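You operate a simulated robot arm through the tools that you are given. There is no shell and no other tool.

Carry out the task below with a simulated robot arm. There is one attempt and no reset: what you move stays moved.

TASK
Read the tags: the driest bundle goes in the purple box, the dampest on the green tray.
Fine: put the lid back on.

Only the result counts: the job must be done as asked and must still hold three seconds after the hand-in. Knocking over, shifting, dropping, spilling or breaking anything else fails it. Lids that push on must go on centred and level and be pressed home; caps that screw on are set level and turned clockwise until they are tight.

THE ROBOT
A 7-joint arm with a four-finger gripper, fixed in place. Base frame: the origin is on the floor under the middle of its stand, x ahead of it, y to its left, z up; the work surface is at about z = 0.5. Readings come in m, rad, newtons and seconds.
It reaches about 1.223 m from its shoulder. Its first joint turns from -1.204 to 3.002 rad. Payload 3.67 kg.
The tool frame sits at the grasp point between the pads (the TCP): z along the fingers, y along the line on which they close. The tips reach 0.028 m beyond it. The gripper opens to 0.112 m; its body begins 0.073 m behind the TCP.
Orientation is told as [roll, pitch, yaw] about the base's x, y, z axes, in that order, counted from this pose: with the fingers straight down and closing along the base's y, the tool's x points along the base's -x, its y along +y and its z along -z.

THE INTERFACE
- The arm moves only by the tool apply_moves. Its argument "increments" is a list of rows, each a list of 7 numbers: the shift along the tool's x, y, z in m, then the turn, a rotation vector about the tool's x, y, z in rad, then the finger opening in m, from 0 to 0.112. In form: [[dx, dy, dz, ax, ay, az, hand], ...]. A call has 1 to 20 rows; each row is the pose to reach, as a shift and turn from the pose commanded when the call began, along the tool's axes at that moment. A row lasts 0.2 s, in which the tool goes at most 0.05 m and 0.15 rad; a call with a longer step from one row to the next is refused whole, and so is a gripper value outside its range. A pose out of reach is approached as far as the arm can. The call stops where the force on the tool passes 50 N (or 10 N more than at its start, if that is more) or the arm is blocked; 0.2 s more then pass. Each finger travels about 0.1025 m/s and halts on what it meets, pressing with about 35 N; the grip force reading is that of the motor and also rises with nothing between the fingers. The clock runs only during rows and for 0.2 s after the last one: add rows that repeat a pose to give the fingers time. The reply holds the time, the measured pose of the TCP, the force on the tool along the base axes, the opening and the grip force, in the units named above and with some noise, with the torque about the TCP (base axes, N m) and any sound that the robot's microphone picked up.
- Cameras (640 x 400 px; columns grow to the right, rows downward): "scene" is fixed at [0.4012, -0.65, 1.1149]; the picture's right is [0.71, -0.70, 0.00], its down [-0.51, -0.52, -0.68] and it looks along [0.48, 0.48, -0.73] (base axes); focal length 214 px, centre (320, 200). "wrist" rides on the gripper at [0.06, -0.018, -0.104] in the tool frame; the picture's right is [0.29, 0.96, 0.00], its down [-0.80, 0.24, -0.55] and it looks along [-0.53, 0.16, 0.83] (tool axes); focal length 234 px, centre (320, 200). There is no depth. A picture from a camera that has moved, and an enlarged one, comes with that camera's place and axes in the base frame and with its lens.
- grab_frame(camera): a new picture of that camera. It takes no simulated time.
- slide_trunk(by): slides the trunk up (or, below 0, down) by that many m; the arm rides with it, the base frame stays. It gives what a move gives, with no picture.
- close_up(camera, box): a new picture of the part [left, top, right, bottom] of that camera's present view, enlarged. It takes no simulated time.
- finish_job(): hands the job in; it is judged then, once.

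Nothing tells you positions but the pictures and the camera data. Unless the task says otherwise, let go and move clear before handing in.

The tools are called after "Call:" by a JSON object that holds its "api" and its "payload". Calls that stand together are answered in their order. apply_moves: Moves the arm, as the interface text tells. Its arguments: {"type":"object","properties":{"increments":{"type":"array","items":{"type":"array","items":{"type":"number"}}}},"required":["increments"]} The other tools are called the same way: slide_trunk (by) moves the trunk up or down; grab_frame (camera) takes a picture; close_up (camera, box) takes an enlarged picture of a part of a camera's view; finish_job () hands the job in.

At the start:

```text
time_s: 0.0
tcp_pos: [0.7813, -0.4065, 0.9091]
ee_rot: [-0.001, -0.001, 0.0]
wrist_force: [-1.0, -0.4, 0.1]
moment: [0.03, 0.02, 0.0]
grip_width: 0.1118
finger_force: 0.0
trunk travel left (down, up): [-0.4, 0.44]
```

scene: 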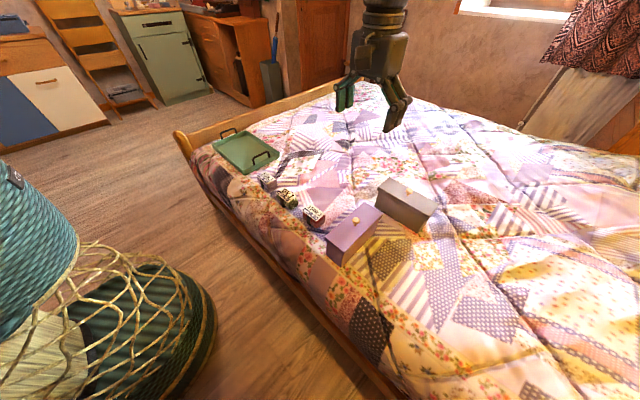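
wrist: 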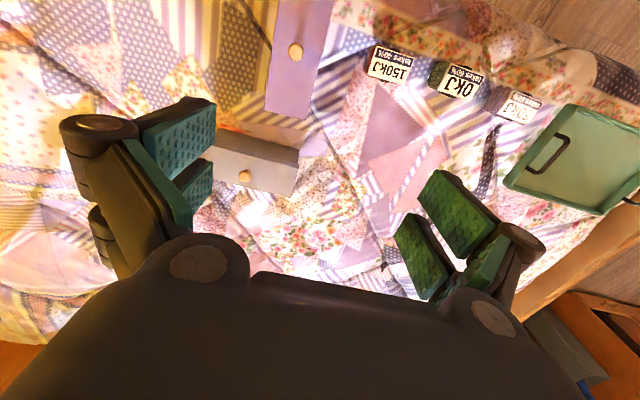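

I see a bed with a purple box, a grey box (both with knobbed lids), three small tagged bundles and a green tray. I'll take enlarged pictures to read the tags.

Call:
{"api": "close_up", "payload": {"camera": "wrist", "box": [340, 20, 580, 170]}}

Call:
{"api": "close_up", "payload": {"camera": "scene", "box": [200, 120, 456, 280]}}

Call:
{"api": "close_up", "payload": {"camera": "scene", "box": [250, 160, 346, 220]}}

```text
2.67 times, centred on (460, 95) of wrist
camera zoom: at [0.7201, -0.426, 1.0125], right [-0.29, 0.96, 0.0], down [0.8, 0.24, 0.55], along [0.53, 0.16, -0.83], focal length 624 px, centre (-53, 480)
```

zoom: 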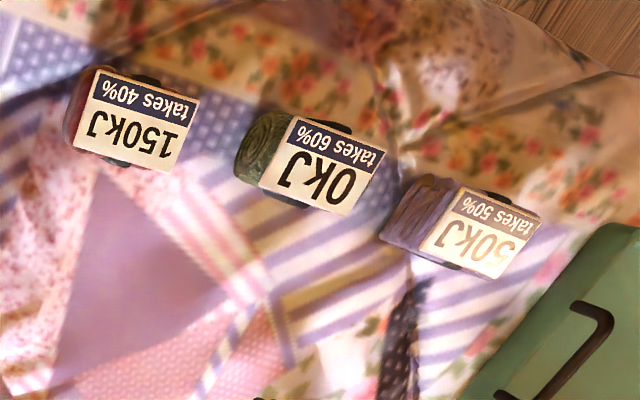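

```text
2.50 times, centred on (328, 200) of scene
camera zoom: at [0.4012, -0.65, 1.1149], right [0.71, -0.7, 0.0], down [-0.51, -0.52, -0.68], along [0.48, 0.48, -0.73], focal length 536 px, centre (300, 200)
```

zoom: 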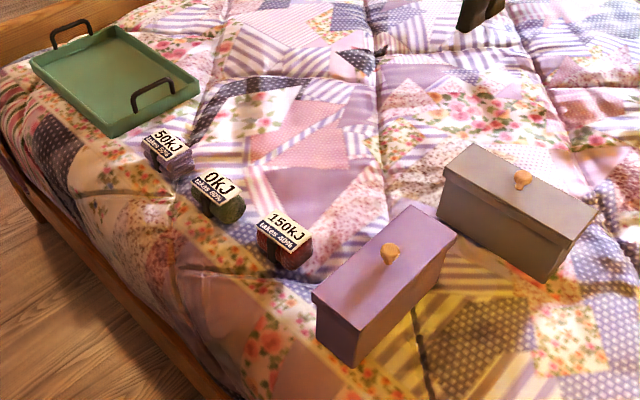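

```text
6.67 times, centred on (298, 190) of scene
camera zoom: at [0.4012, -0.65, 1.1149], right [0.71, -0.7, 0.0], down [-0.51, -0.52, -0.68], along [0.48, 0.48, -0.73], focal length 1430 px, centre (467, 267)
```

zoom: 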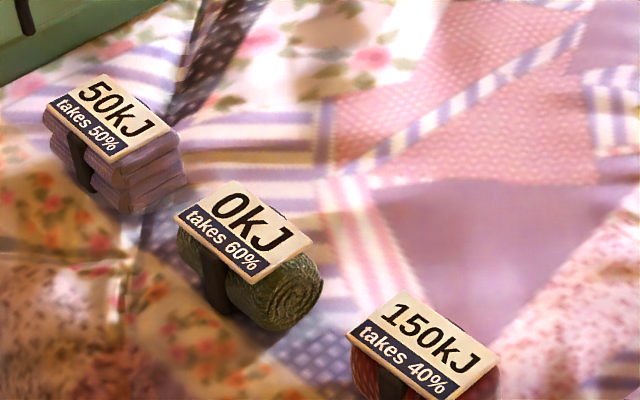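

The tags read 50kJ/50%, 0kJ/60% and 150kJ/40%, but it isn't yet clear what the figures mean. I'll look for a legend or other clues on the boxes, the tray and around the room.

Call:
{"api": "close_up", "payload": {"camera": "scene", "box": [0, 140, 220, 400]}}

Call:
{"api": "close_up", "payload": {"camera": "scene", "box": [0, 0, 320, 140]}}

Call:
{"api": "close_up", "payload": {"camera": "scene", "box": [310, 160, 450, 280]}}

Call:
{"api": "close_up", "payload": {"camera": "scene", "box": [200, 110, 300, 190]}}

Call:
{"api": "close_up", "payload": {"camera": "wrist", "box": [180, 0, 360, 200]}}

Call:
{"api": "close_up", "payload": {"camera": "wrist", "box": [480, 80, 640, 230]}}

```text
1.54 times, centred on (110, 270) of scene
camera zoom: at [0.4012, -0.65, 1.1149], right [0.71, -0.7, 0.0], down [-0.51, -0.52, -0.68], along [0.48, 0.48, -0.73], focal length 330 px, centre (643, 92)
```

zoom: 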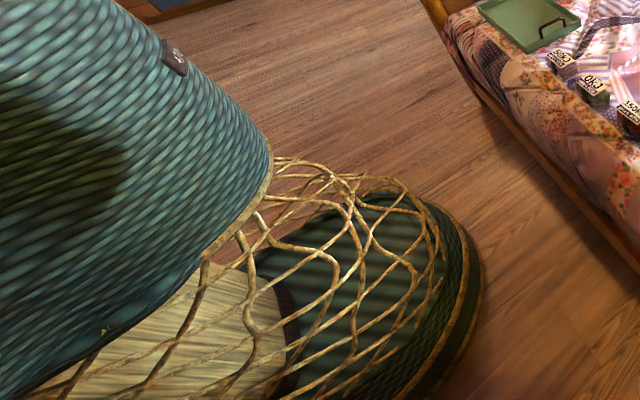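

```text
2.00 times, centred on (160, 70) of scene
camera zoom: at [0.4012, -0.65, 1.1149], right [0.71, -0.7, 0.0], down [-0.51, -0.52, -0.68], along [0.48, 0.48, -0.73], focal length 429 px, centre (640, 460)
```

zoom: 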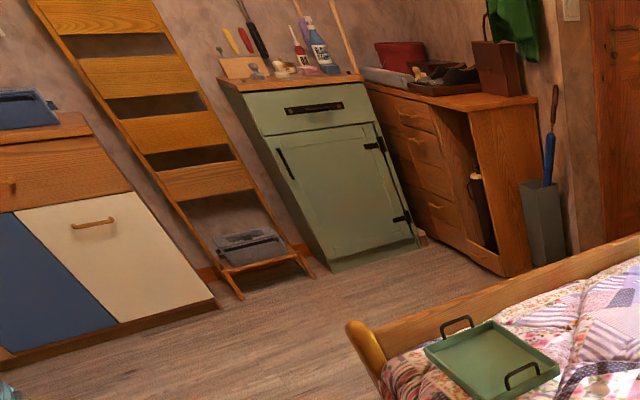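

```text
3.33 times, centred on (380, 220) of scene
camera zoom: at [0.4012, -0.65, 1.1149], right [0.71, -0.7, 0.0], down [-0.51, -0.52, -0.68], along [0.48, 0.48, -0.73], focal length 715 px, centre (120, 133)
```

zoom: 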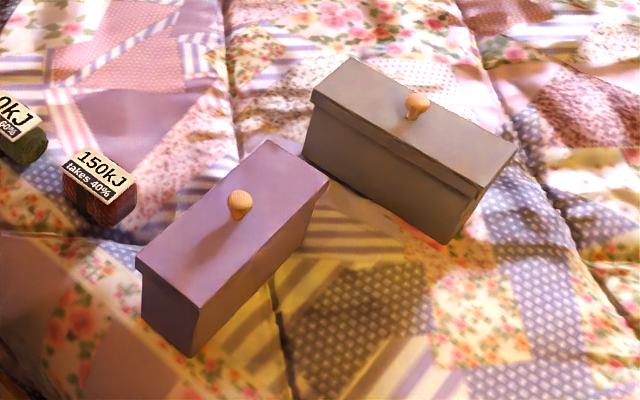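

```text
5.00 times, centred on (250, 150) of scene
camera zoom: at [0.4012, -0.65, 1.1149], right [0.71, -0.7, 0.0], down [-0.51, -0.52, -0.68], along [0.48, 0.48, -0.73], focal length 1072 px, centre (670, 450)
```

zoom: 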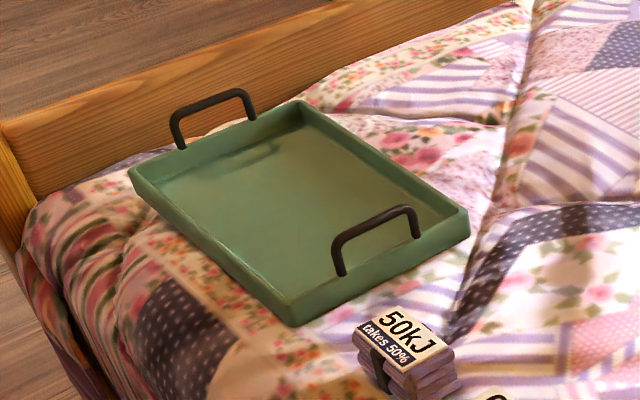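

```text
2.00 times, centred on (270, 100) of wrist
camera zoom: at [0.7201, -0.426, 1.0125], right [-0.29, 0.96, 0.0], down [0.8, 0.24, 0.55], along [0.53, 0.16, -0.83], focal length 468 px, centre (420, 400)
```

zoom: 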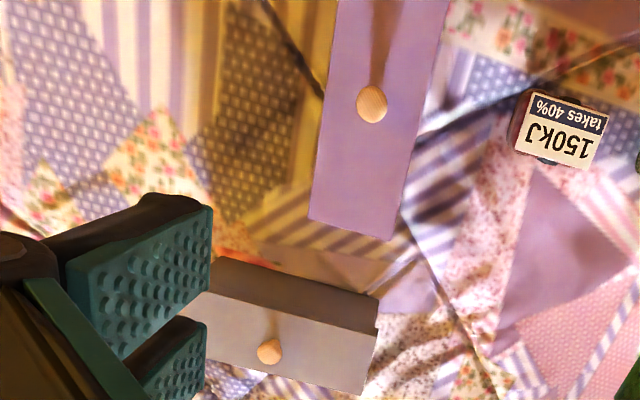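

```text
2.67 times, centred on (560, 155) of wrist
camera zoom: at [0.7201, -0.426, 1.0125], right [-0.29, 0.96, 0.0], down [0.8, 0.24, 0.55], along [0.53, 0.16, -0.83], focal length 624 px, centre (-320, 320)
```

zoom: 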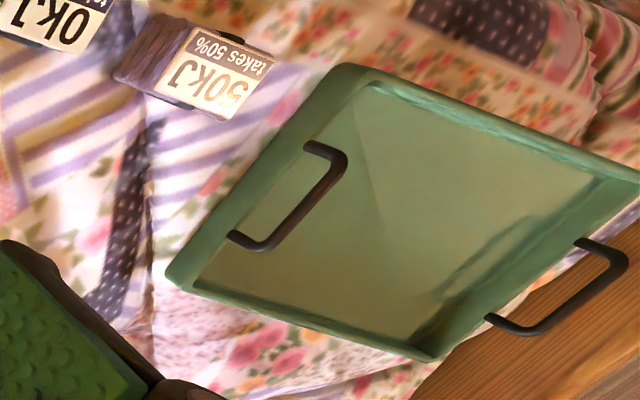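

No legend is visible. The kJ figure most naturally means the heat still needed to dry a bundle, with "takes %" as a fabric property. I'll move the wrist camera closer to inspect the bundles and tags before deciding.

Call:
{"api": "apply_moves", "payload": {"increments": [[0.02, 0.024, 0.023, 0, 0, 0, 0.112], [0.04, 0.048, 0.046, 0, 0, 0, 0.112], [0.06, 0.072, 0.069, 0, 0, 0, 0.112], [0.08, 0.096, 0.092, 0, 0, 0, 0.112], [0.1, 0.12, 0.115, 0, 0, 0, 0.112], [0.12, 0.144, 0.138, 0, 0, 0, 0.112], [0.14, 0.168, 0.161, 0, 0, 0, 0.112], [0.16, 0.192, 0.184, 0, 0, 0, 0.112], [0.18, 0.2165, 0.209, 0, 0, 0, 0.112]]}}

Call:
{"api": "grab_frame", "payload": {"camera": "wrist"}}

Call:
{"api": "grab_frame", "payload": {"camera": "scene"}}

```text
time_s: 2.0
tcp_pos: [0.5997, -0.1903, 0.6996]
ee_rot: [0.0, 0.0, -0.001]
wrist_force: [0.5, -0.1, 0.3]
moment: [0.01, -0.01, -0.02]
grip_width: 0.1119
finger_force: 0.1
trunk travel left (down, up): [-0.4, 0.44]
```

```text
taken
camera wrist: at [0.5386, -0.2095, 0.8032], right [-0.29, 0.96, 0.0], down [0.8, 0.24, 0.55], along [0.53, 0.16, -0.83], focal length 234 px, centre (320, 200)
```

wrist: 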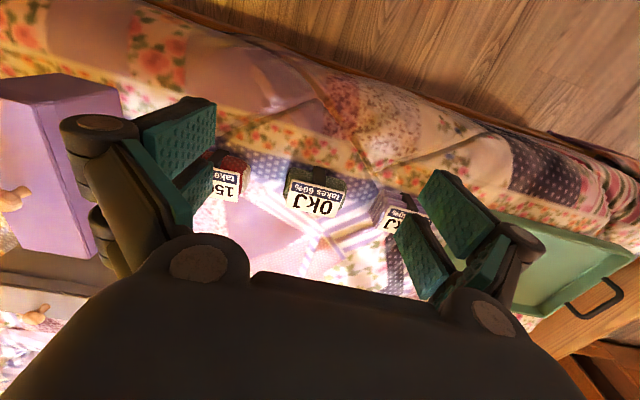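

```text
taken
```

scene: 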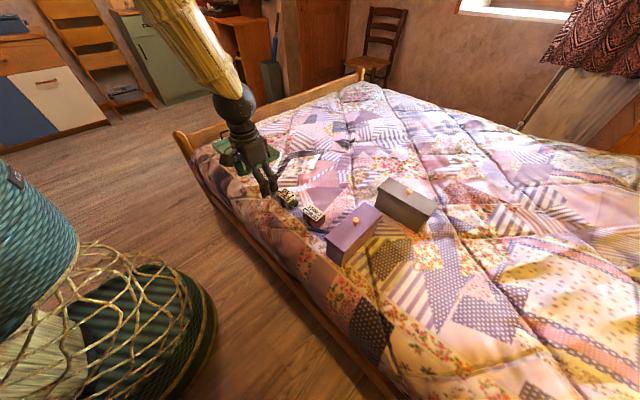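

Zooming in on the three bundles from here.

Call:
{"api": "close_up", "payload": {"camera": "wrist", "box": [200, 130, 424, 270]}}

Call:
{"api": "close_up", "payload": {"camera": "wrist", "box": [280, 155, 360, 225]}}

Call:
{"api": "close_up", "payload": {"camera": "scene", "box": [265, 180, 345, 235]}}

Call:
{"api": "close_up", "payload": {"camera": "wrist", "box": [0, 50, 200, 350]}}

```text
2.86 times, centred on (312, 200) of wrist
camera zoom: at [0.5386, -0.2095, 0.8032], right [-0.29, 0.96, 0.0], down [0.8, 0.24, 0.55], along [0.53, 0.16, -0.83], focal length 669 px, centre (343, 200)
```

zoom: 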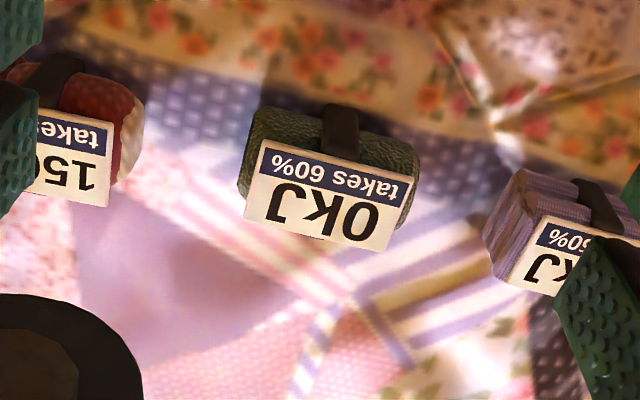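

```text
5.71 times, centred on (320, 190) of wrist
camera zoom: at [0.5386, -0.2095, 0.8032], right [-0.29, 0.96, 0.0], down [0.8, 0.24, 0.55], along [0.53, 0.16, -0.83], focal length 1338 px, centre (320, 257)
```

zoom: 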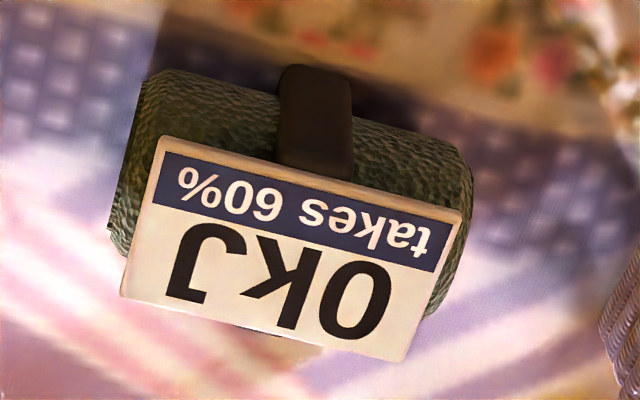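

```text
7.27 times, centred on (305, 208) of scene
camera zoom: at [0.4012, -0.65, 1.1149], right [0.71, -0.7, 0.0], down [-0.51, -0.52, -0.68], along [0.48, 0.48, -0.73], focal length 1560 px, centre (429, 146)
```

zoom: 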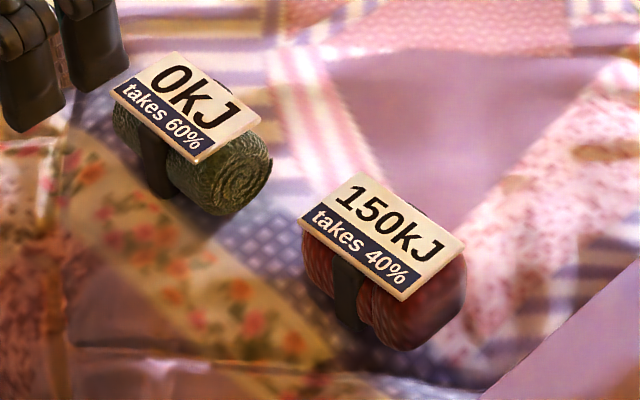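

```text
1.33 times, centred on (100, 200) of wrist
camera zoom: at [0.5386, -0.2095, 0.8032], right [-0.29, 0.96, 0.0], down [0.8, 0.24, 0.55], along [0.53, 0.16, -0.83], focal length 312 px, centre (613, 200)
```

zoom: 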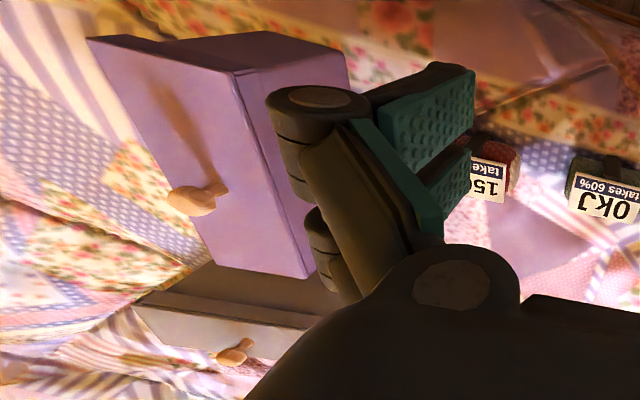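

The green roll is the 0kJ one. I'll look just as closely at the red 150kJ bundle, then the purple 50kJ one, for any visual sign of damp such as gloss or darkening.

Call:
{"api": "apply_moves", "payload": {"increments": [[-0.003, -0.034, 0, 0, 0, 0, 0.112], [-0.006, -0.068, 0, 0, 0, 0, 0.112], [-0.009, -0.102, 0, 0, 0, 0, 0.112], [-0.012, -0.136, 0, 0, 0, 0, 0.112]]}}

Call:
{"api": "grab_frame", "payload": {"camera": "wrist"}}

Call:
{"api": "close_up", "payload": {"camera": "wrist", "box": [270, 150, 374, 230]}}

Call:
{"api": "close_up", "payload": {"camera": "scene", "box": [250, 165, 330, 215]}}

```text
time_s: 3.0
tcp_pos: [0.6123, -0.3267, 0.6992]
ee_rot: [0.002, 0.0, -0.001]
wrist_force: [-0.4, -0.4, 0.0]
moment: [-0.03, -0.01, 0.01]
grip_width: 0.112
finger_force: 0.0
trunk travel left (down, up): [-0.4, 0.44]
```

```text
taken
camera wrist: at [0.5511, -0.3465, 0.804], right [-0.29, 0.96, 0.0], down [0.8, 0.24, 0.55], along [0.53, 0.16, -0.83], focal length 234 px, centre (320, 200)
```

wrist: 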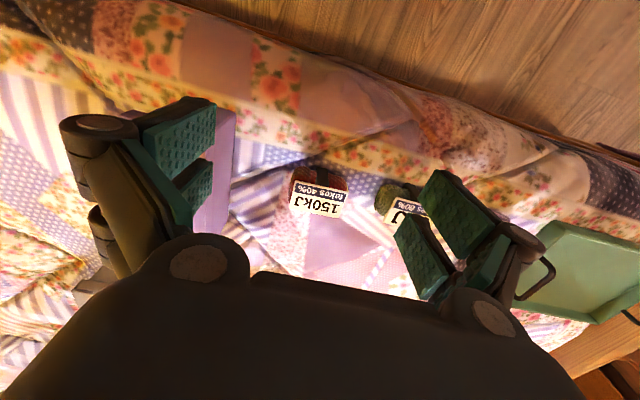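

```text
5.00 times, centred on (322, 190) of wrist
camera zoom: at [0.5511, -0.3465, 0.804], right [-0.29, 0.96, 0.0], down [0.8, 0.24, 0.55], along [0.53, 0.16, -0.83], focal length 1171 px, centre (310, 250)
```

zoom: 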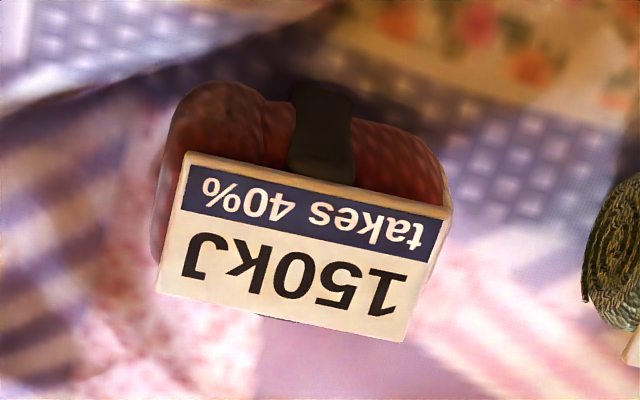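

```text
8.00 times, centred on (290, 190) of scene
camera zoom: at [0.4012, -0.65, 1.1149], right [0.71, -0.7, 0.0], down [-0.51, -0.52, -0.68], along [0.48, 0.48, -0.73], focal length 1716 px, centre (560, 280)
```

zoom: 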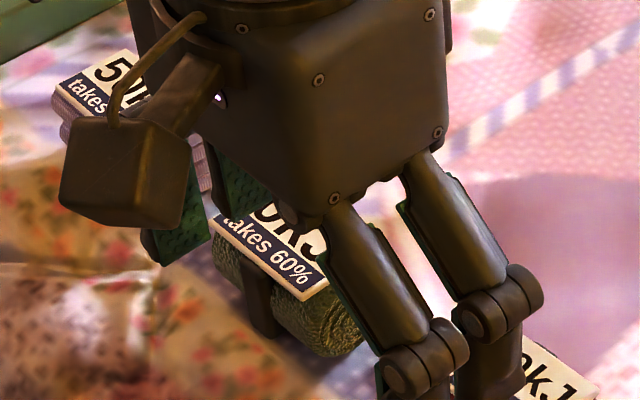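

The red 150kJ bundle shows a glossier surface than the matt green roll. Next I'll look at the purple box and its lid from above to measure them.

Call:
{"api": "apply_moves", "payload": {"increments": [[0, 0, -0.045, 0, 0, 0, 0.112], [0, -0.03, -0.08, 0, 0, 0, 0.112], [0, -0.075, -0.1, 0, 0, 0, 0.112], [0, -0.12, -0.1, 0, 0, 0, 0.112], [0, -0.168, -0.1, 0, 0, 0, 0.112]]}}

Call:
{"api": "grab_frame", "payload": {"camera": "wrist"}}

Call:
{"api": "close_up", "payload": {"camera": "wrist", "box": [220, 100, 420, 300]}}

Call:
{"api": "close_up", "payload": {"camera": "scene", "box": [260, 170, 324, 210]}}

```text
time_s: 4.2
tcp_pos: [0.6157, -0.496, 0.7988]
ee_rot: [0.003, 0.001, 0.0]
wrist_force: [-0.5, -0.3, 0.4]
moment: [0.01, 0.0, -0.03]
grip_width: 0.1122
finger_force: 0.0
trunk travel left (down, up): [-0.4, 0.44]
```

```text
taken
camera wrist: at [0.5541, -0.5151, 0.9022], right [-0.29, 0.96, 0.0], down [0.8, 0.24, 0.55], along [0.53, 0.16, -0.83], focal length 234 px, centre (320, 200)
```

wrist: 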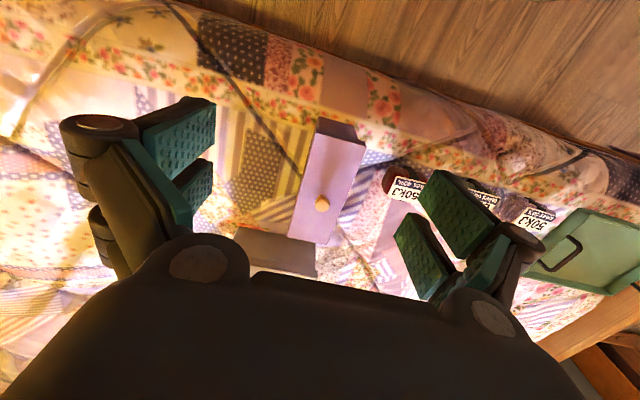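

```text
2.00 times, centred on (320, 200) of wrist
camera zoom: at [0.5541, -0.5151, 0.9022], right [-0.29, 0.96, 0.0], down [0.8, 0.24, 0.55], along [0.53, 0.16, -0.83], focal length 468 px, centre (320, 200)
```

zoom: 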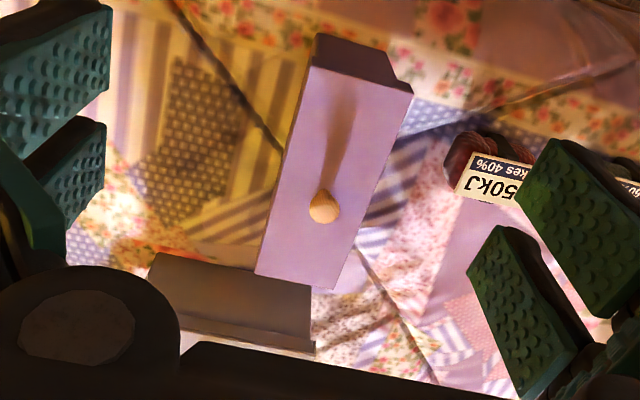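

```text
10.00 times, centred on (292, 190) of scene
camera zoom: at [0.4012, -0.65, 1.1149], right [0.71, -0.7, 0.0], down [-0.51, -0.52, -0.68], along [0.48, 0.48, -0.73], focal length 2145 px, centre (600, 300)
```

zoom: 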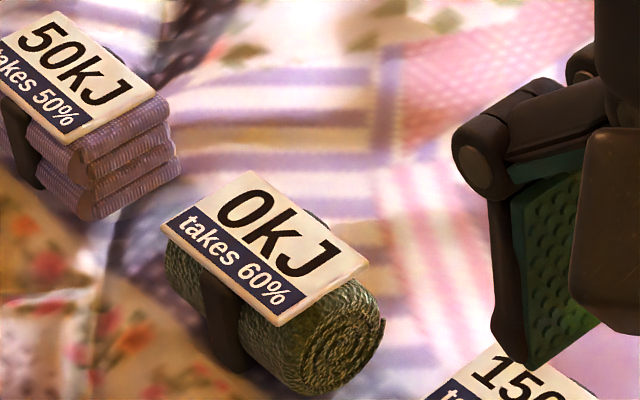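

The purple lid is about 0.186 × 0.071 m, centred near [0.738, -0.457] with its top at z≈0.606; the bundles lie lengthwise along y with tag tops at z≈0.55. I'll hover above the green 0kJ bundle to grasp it and weigh it for more evidence.

Call:
{"api": "apply_moves", "payload": {"increments": [[-0.01, 0.041, 0.0, 0, 0, 0, 0.112], [-0.02, 0.082, 0.0, 0, 0, 0, 0.112], [-0.03, 0.123, 0.0, 0, 0, 0, 0.112], [-0.04, 0.164, 0.01, 0, 0, 0, 0.112], [-0.05, 0.205, 0.03, 0, 0, 0, 0.112], [-0.06, 0.246, 0.05, 0, 0, 0, 0.112], [-0.07, 0.287, 0.07, 0, 0, 0, 0.112], [-0.0843, 0.327, 0.0988, 0, 0, 0, 0.112], [-0.0843, 0.327, 0.0988, 0, 0, 0, 0.112]]}}

Call:
{"api": "grab_frame", "payload": {"camera": "wrist"}}

Call:
{"api": "close_up", "payload": {"camera": "wrist", "box": [220, 60, 420, 180]}}

```text
refused: row 8 steps farther than a row can; nothing moved
```

```text
taken
camera wrist: at [0.5541, -0.5151, 0.9022], right [-0.29, 0.96, 0.0], down [0.8, 0.24, 0.55], along [0.53, 0.16, -0.83], focal length 234 px, centre (320, 200)
```

wrist: 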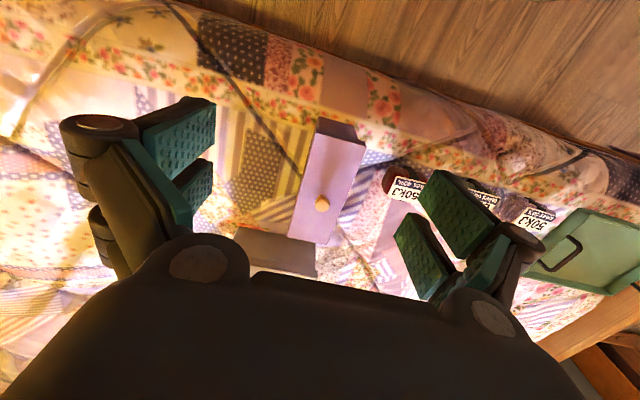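

```text
3.20 times, centred on (320, 120) of wrist
camera zoom: at [0.5541, -0.5151, 0.9022], right [-0.29, 0.96, 0.0], down [0.8, 0.24, 0.55], along [0.53, 0.16, -0.83], focal length 749 px, centre (320, 456)
```

zoom: 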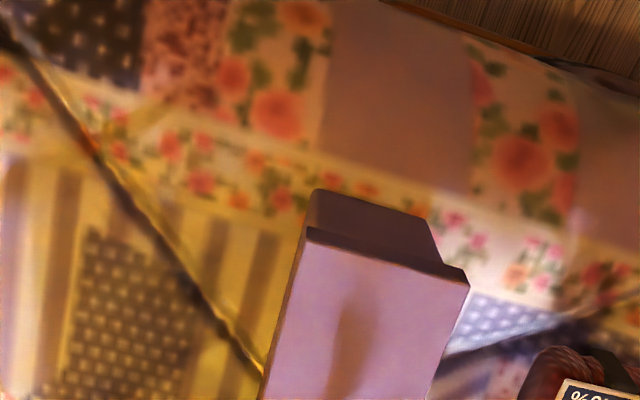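

The step was too long, so I'm redoing the same move with smaller steps.

Call:
{"api": "apply_moves", "payload": {"increments": [[-0.01, 0.037, 0.0, 0, 0, 0, 0.112], [-0.02, 0.074, 0.0, 0, 0, 0, 0.112], [-0.03, 0.111, 0.0, 0, 0, 0, 0.112], [-0.04, 0.148, 0.01, 0, 0, 0, 0.112], [-0.05, 0.185, 0.025, 0, 0, 0, 0.112], [-0.06, 0.222, 0.04, 0, 0, 0, 0.112], [-0.07, 0.259, 0.06, 0, 0, 0, 0.112], [-0.078, 0.294, 0.08, 0, 0, 0, 0.112], [-0.0843, 0.327, 0.0988, 0, 0, 0, 0.112], [-0.0843, 0.327, 0.0988, 0, 0, 0, 0.112]]}}

Call:
{"api": "grab_frame", "payload": {"camera": "wrist"}}

Call:
{"api": "close_up", "payload": {"camera": "wrist", "box": [220, 60, 420, 180]}}

Call:
{"api": "close_up", "payload": {"camera": "scene", "box": [240, 130, 340, 230]}}

```text
time_s: 6.4
tcp_pos: [0.6992, -0.1673, 0.7008]
ee_rot: [0.0, 0.0, -0.003]
wrist_force: [0.5, -0.3, -0.5]
moment: [0.07, -0.03, -0.01]
grip_width: 0.112
finger_force: 0.0
trunk travel left (down, up): [-0.4, 0.44]
```

```text
taken
camera wrist: at [0.6389, -0.1861, 0.8042], right [-0.29, 0.96, 0.0], down [0.8, 0.24, 0.55], along [0.53, 0.16, -0.83], focal length 234 px, centre (320, 200)
```

wrist: 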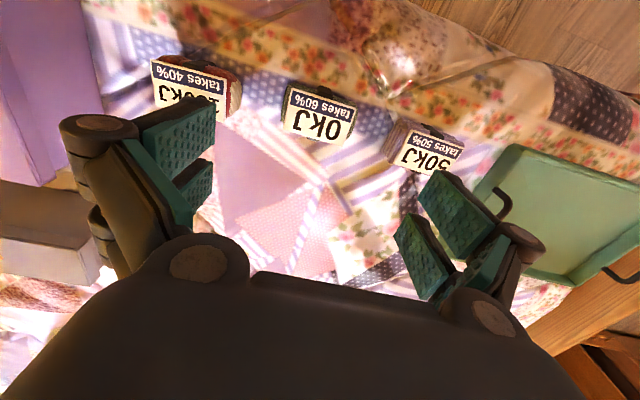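

```text
3.20 times, centred on (320, 120) of wrist
camera zoom: at [0.6389, -0.1861, 0.8042], right [-0.29, 0.96, 0.0], down [0.8, 0.24, 0.55], along [0.53, 0.16, -0.83], focal length 749 px, centre (320, 456)
```

zoom: 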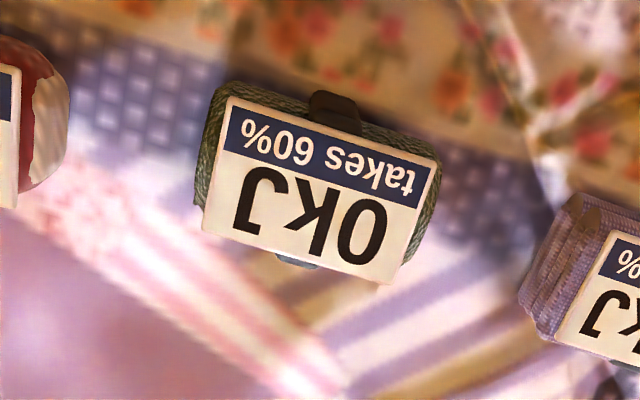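

```text
4.00 times, centred on (290, 180) of scene
camera zoom: at [0.4012, -0.65, 1.1149], right [0.71, -0.7, 0.0], down [-0.51, -0.52, -0.68], along [0.48, 0.48, -0.73], focal length 858 px, centre (440, 280)
```

zoom: 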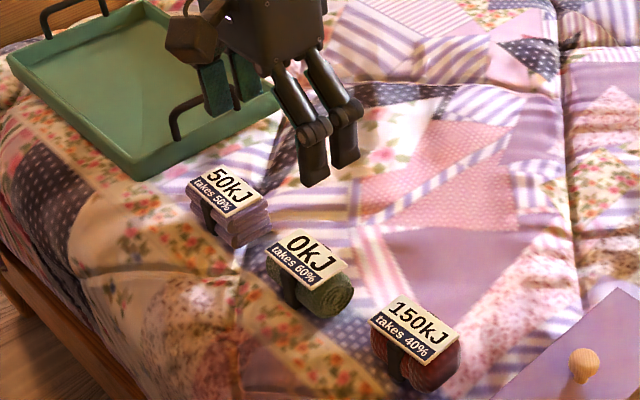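

The hover is well aligned over the green bundle at [0.700, -0.169]. Descending to straddle it lengthwise.

Call:
{"api": "apply_moves", "payload": {"increments": [[-0.001, -0.002, 0.04, 0, 0, 0, 0.112], [-0.001, -0.002, 0.08, 0, 0, 0, 0.112], [-0.001, -0.002, 0.115, 0, 0, 0, 0.112], [-0.001, -0.002, 0.14, 0, 0, 0, 0.112], [-0.001, -0.002, 0.16, 0, 0, 0, 0.112], [-0.001, -0.002, 0.16, 0, 0, 0, 0.112]]}}

Call:
{"api": "grab_frame", "payload": {"camera": "wrist"}}

Call:
{"api": "close_up", "payload": {"camera": "scene", "box": [240, 130, 340, 230]}}

```text
time_s: 7.8
tcp_pos: [0.6975, -0.1692, 0.5404]
ee_rot: [0.001, 0.001, -0.001]
wrist_force: [-0.4, 0.0, -0.4]
moment: [-0.01, 0.01, -0.02]
grip_width: 0.112
finger_force: 0.1
trunk travel left (down, up): [-0.4, 0.44]
```

```text
taken
camera wrist: at [0.6367, -0.1881, 0.644], right [-0.29, 0.96, 0.0], down [0.8, 0.24, 0.55], along [0.53, 0.16, -0.83], focal length 234 px, centre (320, 200)
```

wrist: 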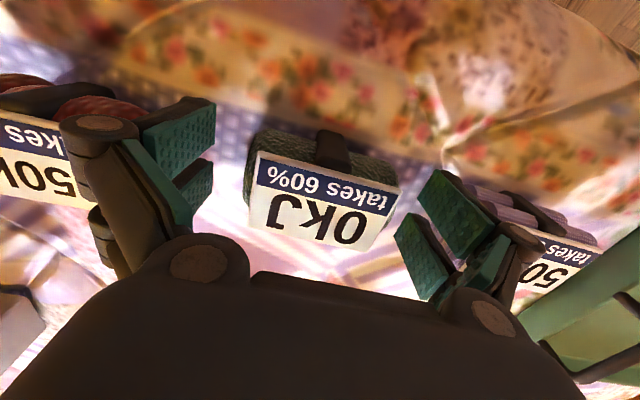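

```text
4.00 times, centred on (290, 180) of scene
camera zoom: at [0.4012, -0.65, 1.1149], right [0.71, -0.7, 0.0], down [-0.51, -0.52, -0.68], along [0.48, 0.48, -0.73], focal length 858 px, centre (440, 280)
```

zoom: 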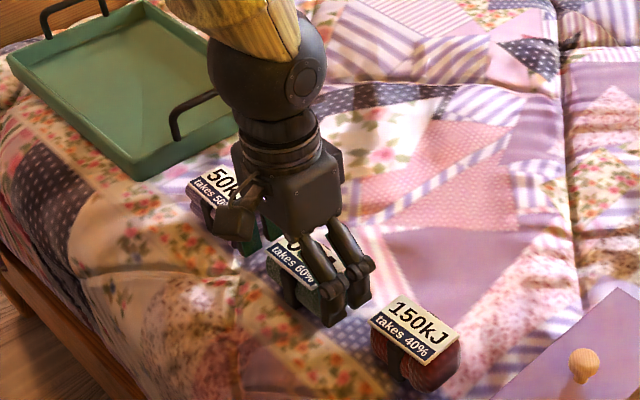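

The fingers straddle the green bundle with room on both sides. Closing on it.

Call:
{"api": "apply_moves", "payload": {"increments": [[0, 0, 0, 0, 0, 0, 0.09], [0, 0, 0, 0, 0, 0, 0.07], [0, 0, 0, 0, 0, 0, 0.05], [0, 0, 0, 0, 0, 0, 0.05], [0, 0, 0, 0, 0, 0, 0.05]]}}

Call:
{"api": "grab_frame", "payload": {"camera": "wrist"}}

```text
time_s: 9.0
tcp_pos: [0.698, -0.1687, 0.5407]
ee_rot: [-0.001, 0.001, 0.0]
wrist_force: [1.4, 2.8, 3.9]
moment: [-0.02, -0.05, -0.01]
grip_width: 0.0796
finger_force: 35.2
trunk travel left (down, up): [-0.4, 0.44]
```

```text
taken
camera wrist: at [0.6366, -0.188, 0.6445], right [-0.29, 0.96, 0.0], down [0.8, 0.24, 0.55], along [0.53, 0.16, -0.83], focal length 234 px, centre (320, 200)
```

wrist: 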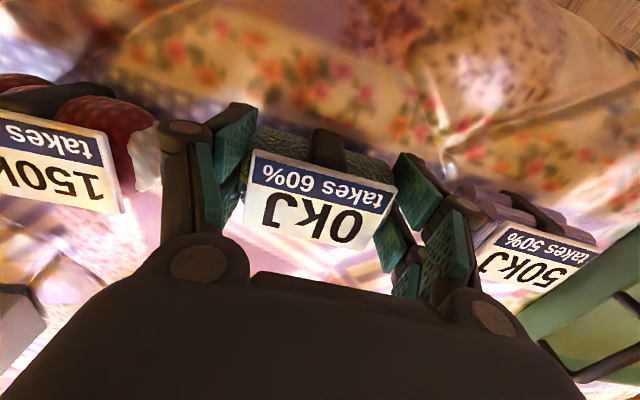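

Gripped at 0.0796 m width. Lifting to weigh it.

Call:
{"api": "apply_moves", "payload": {"increments": [[0, 0, -0.02, 0, 0, 0, 0.05], [0, 0, -0.05, 0, 0, 0, 0.05], [0, 0, -0.08, 0, 0, 0, 0.05], [0, 0, -0.1, 0, 0, 0, 0.05], [0, 0, -0.1, 0, 0, 0, 0.05], [0, 0, -0.1, 0, 0, 0, 0.05], [0, 0, -0.1, 0, 0, 0, 0.05]]}}

Call:
{"api": "apply_moves", "payload": {"increments": [[0, 0, 0, 0, 0, 0, 0.05]]}}

Call:
{"api": "apply_moves", "payload": {"increments": [[0, 0, 0, 0, 0, 0, 0.05]]}}

Call:
{"api": "apply_moves", "payload": {"increments": [[0, 0, 0, 0, 0, 0, 0.05]]}}

Call:
{"api": "apply_moves", "payload": {"increments": [[0, 0, 0, 0, 0, 0, 0.05]]}}

Call:
{"api": "apply_moves", "payload": {"increments": [[0, 0, 0, 0, 0, 0, 0.05]]}}

Call:
{"api": "close_up", "payload": {"camera": "scene", "box": [240, 110, 340, 230]}}

Call:
{"api": "grab_frame", "payload": {"camera": "wrist"}}

```text
time_s: 10.6
tcp_pos: [0.6973, -0.1691, 0.6404]
ee_rot: [0.001, 0.001, -0.001]
wrist_force: [0.0, -0.4, -0.4]
moment: [0.02, -0.01, -0.01]
grip_width: 0.0794
finger_force: 35.0
trunk travel left (down, up): [-0.4, 0.44]
```

```text
time_s: 11.0
tcp_pos: [0.6969, -0.1696, 0.6402]
ee_rot: [0.0, 0.001, -0.002]
wrist_force: [0.8, 0.0, -0.2]
moment: [0.0, 0.0, -0.02]
grip_width: 0.0798
finger_force: 34.7
trunk travel left (down, up): [-0.4, 0.44]
```

```text
time_s: 11.4
tcp_pos: [0.6985, -0.1699, 0.6399]
ee_rot: [-0.001, -0.001, -0.002]
wrist_force: [0.3, 0.4, -1.0]
moment: [0.01, 0.03, 0.01]
grip_width: 0.0797
finger_force: 35.1
trunk travel left (down, up): [-0.4, 0.44]
```

```text
time_s: 11.8
tcp_pos: [0.697, -0.1699, 0.6402]
ee_rot: [-0.001, 0.0, -0.002]
wrist_force: [0.4, -0.2, -0.9]
moment: [-0.01, 0.01, 0.01]
grip_width: 0.0796
finger_force: 34.5
trunk travel left (down, up): [-0.4, 0.44]
```

```text
time_s: 12.2
tcp_pos: [0.6986, -0.1707, 0.6391]
ee_rot: [0.0, 0.0, -0.003]
wrist_force: [-0.3, 0.4, -1.6]
moment: [0.01, 0.01, 0.0]
grip_width: 0.0795
finger_force: 35.4
trunk travel left (down, up): [-0.4, 0.44]
```

```text
time_s: 12.6
tcp_pos: [0.6978, -0.1697, 0.6412]
ee_rot: [-0.001, -0.002, -0.003]
wrist_force: [0.0, 0.8, -0.2]
moment: [0.01, 0.01, -0.02]
grip_width: 0.0794
finger_force: 34.9
trunk travel left (down, up): [-0.4, 0.44]
```

```text
3.33 times, centred on (290, 170) of scene
camera zoom: at [0.4012, -0.65, 1.1149], right [0.71, -0.7, 0.0], down [-0.51, -0.52, -0.68], along [0.48, 0.48, -0.73], focal length 715 px, centre (420, 300)
```

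zoom: 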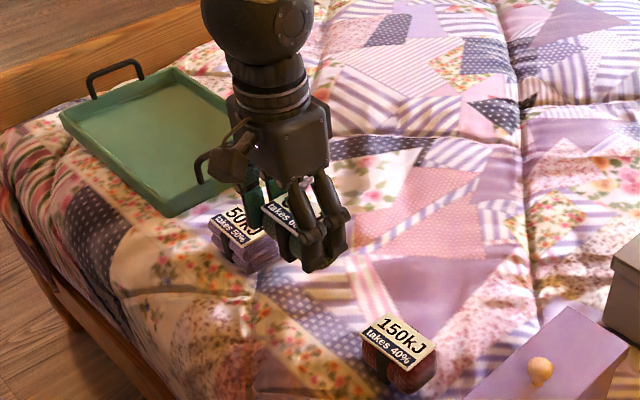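

```text
taken
camera wrist: at [0.6368, -0.1888, 0.7441], right [-0.29, 0.96, 0.0], down [0.8, 0.24, 0.55], along [0.53, 0.16, -0.83], focal length 234 px, centre (320, 200)
```

wrist: 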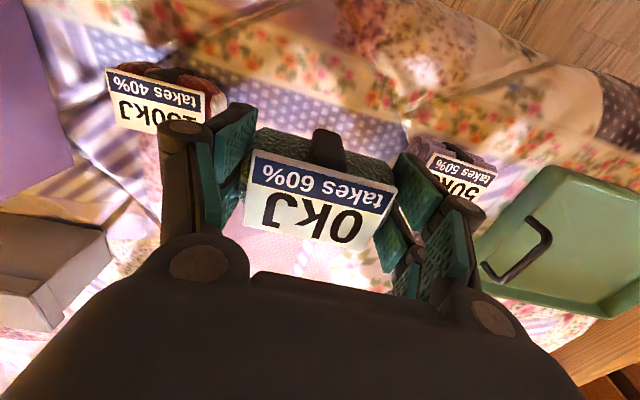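

The green bundle reads roughly 0.7 N, but the readings are noisy. I'll take more of them to average.

Call:
{"api": "apply_moves", "payload": {"increments": [[0, 0, 0, 0, 0, 0, 0.05]]}}

Call:
{"api": "apply_moves", "payload": {"increments": [[0, 0, 0, 0, 0, 0, 0.05]]}}

Call:
{"api": "apply_moves", "payload": {"increments": [[0, 0, 0, 0, 0, 0, 0.05]]}}

Call:
{"api": "apply_moves", "payload": {"increments": [[0, 0, 0, 0, 0, 0, 0.05]]}}

Call:
{"api": "apply_moves", "payload": {"increments": [[0, 0, 0, 0, 0, 0, 0.05]]}}

Call:
{"api": "apply_moves", "payload": {"increments": [[0, 0, 0, 0, 0, 0, 0.05]]}}

Call:
{"api": "apply_moves", "payload": {"increments": [[0, 0, 0, 0, 0, 0, 0.05]]}}

Call:
{"api": "apply_moves", "payload": {"increments": [[0, 0, 0, 0, 0, 0, 0.05]]}}

Call:
{"api": "close_up", "payload": {"camera": "wrist", "box": [230, 110, 410, 260]}}

Call:
{"api": "close_up", "payload": {"camera": "wrist", "box": [90, 40, 250, 150]}}

```text
time_s: 13.0
tcp_pos: [0.6977, -0.17, 0.6412]
ee_rot: [0.0, -0.002, -0.001]
wrist_force: [0.0, -0.2, -0.8]
moment: [0.02, -0.01, 0.0]
grip_width: 0.0796
finger_force: 35.1
trunk travel left (down, up): [-0.4, 0.44]
```

```text
time_s: 13.4
tcp_pos: [0.698, -0.1703, 0.6397]
ee_rot: [-0.001, 0.0, -0.002]
wrist_force: [0.1, 0.6, -1.1]
moment: [0.0, 0.0, -0.02]
grip_width: 0.0797
finger_force: 34.5
trunk travel left (down, up): [-0.4, 0.44]
```

```text
time_s: 13.8
tcp_pos: [0.6992, -0.1692, 0.6391]
ee_rot: [0.001, 0.001, -0.001]
wrist_force: [0.2, -0.1, -1.4]
moment: [0.03, 0.04, 0.01]
grip_width: 0.0795
finger_force: 35.1
trunk travel left (down, up): [-0.4, 0.44]
```

```text
time_s: 14.2
tcp_pos: [0.6981, -0.1704, 0.6405]
ee_rot: [0.0, 0.0, -0.001]
wrist_force: [-0.1, 1.3, -1.4]
moment: [-0.01, 0.0, -0.01]
grip_width: 0.0795
finger_force: 34.9
trunk travel left (down, up): [-0.4, 0.44]
```

```text
time_s: 14.6
tcp_pos: [0.6984, -0.1694, 0.641]
ee_rot: [0.0, 0.0, 0.0]
wrist_force: [-0.4, 0.8, -0.7]
moment: [0.02, 0.03, 0.03]
grip_width: 0.0795
finger_force: 35.6
trunk travel left (down, up): [-0.4, 0.44]
```

```text
time_s: 15.0
tcp_pos: [0.6993, -0.1694, 0.6398]
ee_rot: [0.0, 0.001, -0.002]
wrist_force: [0.2, 1.0, -0.4]
moment: [0.0, -0.02, 0.02]
grip_width: 0.0798
finger_force: 35.0
trunk travel left (down, up): [-0.4, 0.44]
```

```text
time_s: 15.4
tcp_pos: [0.6976, -0.1703, 0.6405]
ee_rot: [0.0, 0.001, -0.002]
wrist_force: [-0.9, 0.5, -0.6]
moment: [0.01, 0.04, 0.0]
grip_width: 0.0796
finger_force: 34.9
trunk travel left (down, up): [-0.4, 0.44]
```

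```text
time_s: 15.8
tcp_pos: [0.6982, -0.1703, 0.6407]
ee_rot: [-0.001, -0.001, -0.002]
wrist_force: [0.5, 0.9, -0.6]
moment: [0.04, 0.04, 0.0]
grip_width: 0.0795
finger_force: 34.7
trunk travel left (down, up): [-0.4, 0.44]
```

```text
2.67 times, centred on (320, 185) of wrist
camera zoom: at [0.6368, -0.1888, 0.7441], right [-0.29, 0.96, 0.0], down [0.8, 0.24, 0.55], along [0.53, 0.16, -0.83], focal length 624 px, centre (320, 240)
```

zoom: 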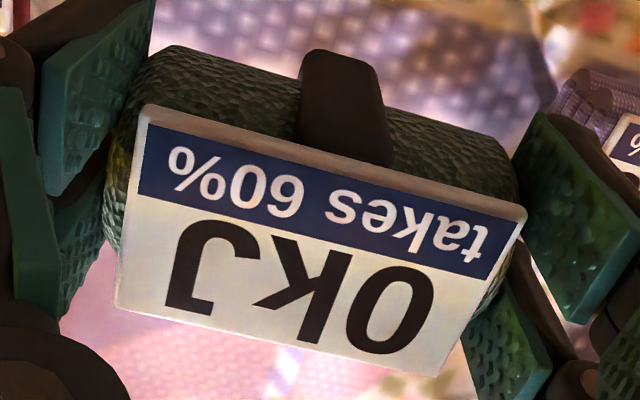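

```text
3.64 times, centred on (170, 95) of wrist
camera zoom: at [0.6368, -0.1888, 0.7441], right [-0.29, 0.96, 0.0], down [0.8, 0.24, 0.55], along [0.53, 0.16, -0.83], focal length 852 px, centre (866, 582)
```

zoom: 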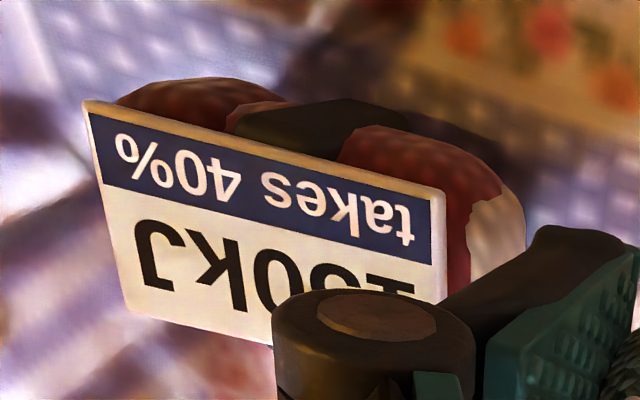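

Averaged over 14 readings the green bundle weighs about 0.81 N (roughly 82 g). I'll set it back where it stood and weigh the red one in the same way.

Call:
{"api": "apply_moves", "payload": {"increments": [[0, 0, 0.03, 0, 0, 0, 0.05], [0, 0, 0.06, 0, 0, 0, 0.05], [0, 0, 0.08, 0, 0, 0, 0.05], [0, 0, 0.09, 0, 0, 0, 0.05], [0, 0, 0.099, 0, 0, 0, 0.05], [0, 0, 0.099, 0, 0, 0, 0.05], [0, 0, 0.099, 0, 0, 0, 0.09], [0, 0, 0.099, 0, 0, 0, 0.112], [0, 0, 0.099, 0, 0, 0, 0.112], [0, 0, 0.06, 0, 0, 0, 0.112], [0, 0, 0.02, 0, 0, 0, 0.112], [0, 0, -0.02, 0, 0, 0, 0.112], [0, 0, -0.06, 0, 0, 0, 0.112]]}}

Call:
{"api": "grab_frame", "payload": {"camera": "wrist"}}

```text
time_s: 18.6
tcp_pos: [0.6967, -0.1686, 0.7023]
ee_rot: [0.0, 0.0, -0.001]
wrist_force: [-0.3, -0.5, -0.5]
moment: [-0.02, 0.0, 0.01]
grip_width: 0.1119
finger_force: 0.0
trunk travel left (down, up): [-0.4, 0.44]
```

```text
taken
camera wrist: at [0.6356, -0.1869, 0.8052], right [-0.29, 0.96, 0.0], down [0.8, 0.24, 0.55], along [0.53, 0.16, -0.83], focal length 234 px, centre (320, 200)
```

wrist: 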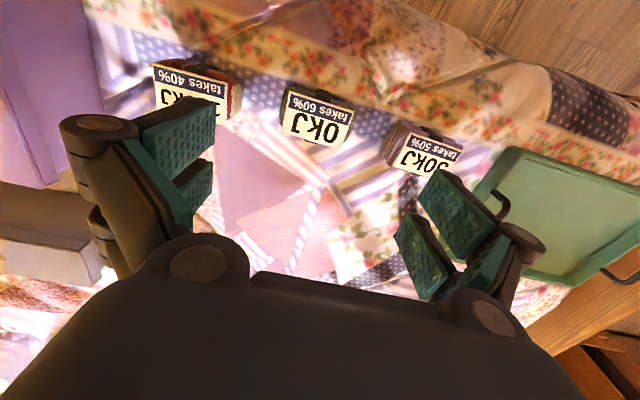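

The green bundle is back in place and undisturbed. Moving over the red 150kJ bundle next.

Call:
{"api": "apply_moves", "payload": {"increments": [[-0.005, -0.04, 0, 0, 0, 0, 0.112], [-0.01, -0.08, 0, 0, 0, 0, 0.112], [-0.015, -0.115, 0, 0, 0, 0, 0.112], [-0.015, -0.132, 0, 0, 0, 0.0, 0.112], [-0.015, -0.132, 0, 0, 0, 0, 0.112]]}}

Call:
{"api": "grab_frame", "payload": {"camera": "wrist"}}

Call:
{"api": "close_up", "payload": {"camera": "wrist", "box": [220, 60, 420, 180]}}

```text
time_s: 19.8
tcp_pos: [0.7136, -0.2993, 0.7025]
ee_rot: [0.001, 0.0, 0.001]
wrist_force: [0.2, 0.3, 0.1]
moment: [0.02, 0.03, 0.01]
grip_width: 0.1118
finger_force: 0.1
trunk travel left (down, up): [-0.4, 0.44]
```

```text
taken
camera wrist: at [0.6521, -0.3191, 0.8055], right [-0.29, 0.96, 0.0], down [0.8, 0.24, 0.55], along [0.53, 0.16, -0.83], focal length 234 px, centre (320, 200)
```

wrist: 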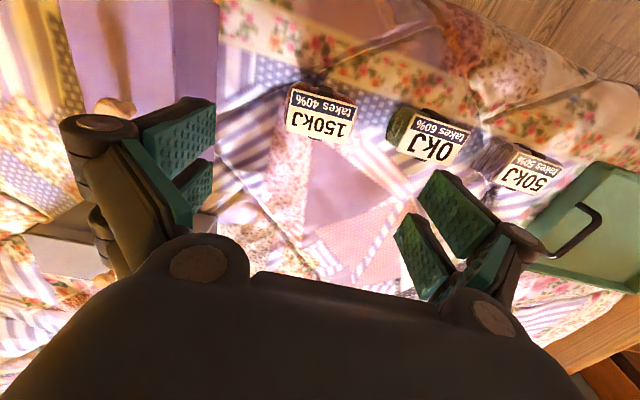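

```text
3.20 times, centred on (320, 120) of wrist
camera zoom: at [0.6521, -0.3191, 0.8055], right [-0.29, 0.96, 0.0], down [0.8, 0.24, 0.55], along [0.53, 0.16, -0.83], focal length 749 px, centre (320, 456)
```

zoom: 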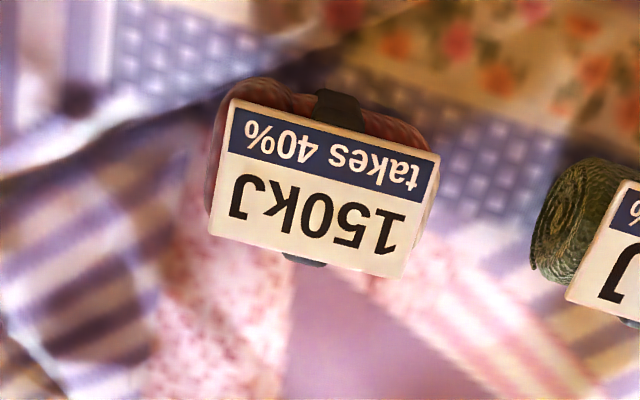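

Well centred over the red bundle at [0.713, -0.3005]. I'll descend, grip and lift it.

Call:
{"api": "apply_moves", "payload": {"increments": [[0, 0, 0.04, 0, 0, 0, 0.112], [0, 0, 0.08, 0, 0, 0, 0.112], [0, 0, 0.115, 0, 0, 0, 0.112], [0, 0, 0.14, 0, 0, 0, 0.112], [0, 0, 0.16, 0, 0, 0, 0.112], [0, 0, 0.16, 0, 0, 0, 0.112], [0, 0, 0.16, 0, 0, 0, 0.09], [0, 0, 0.16, 0, 0, 0, 0.07], [0, 0, 0.16, 0, 0, 0, 0.05], [0, 0, 0.16, 0, 0, 0, 0.05], [0, 0, 0.16, 0, 0, 0, 0.05]]}}

Call:
{"api": "grab_frame", "payload": {"camera": "wrist"}}

```text
time_s: 22.2
tcp_pos: [0.714, -0.3034, 0.5404]
ee_rot: [0.0, 0.0, 0.001]
wrist_force: [-0.5, 0.9, 1.3]
moment: [0.04, -0.1, 0.07]
grip_width: 0.0794
finger_force: 35.2
trunk travel left (down, up): [-0.4, 0.44]
```

```text
taken
camera wrist: at [0.6515, -0.3228, 0.6444], right [-0.29, 0.96, 0.0], down [0.8, 0.24, 0.55], along [0.53, 0.16, -0.83], focal length 234 px, centre (320, 200)
```

wrist: 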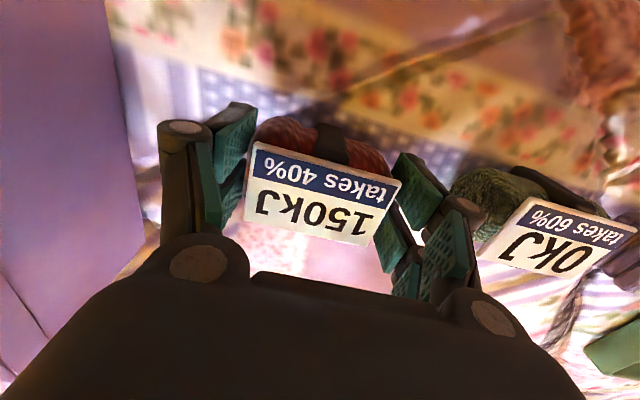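

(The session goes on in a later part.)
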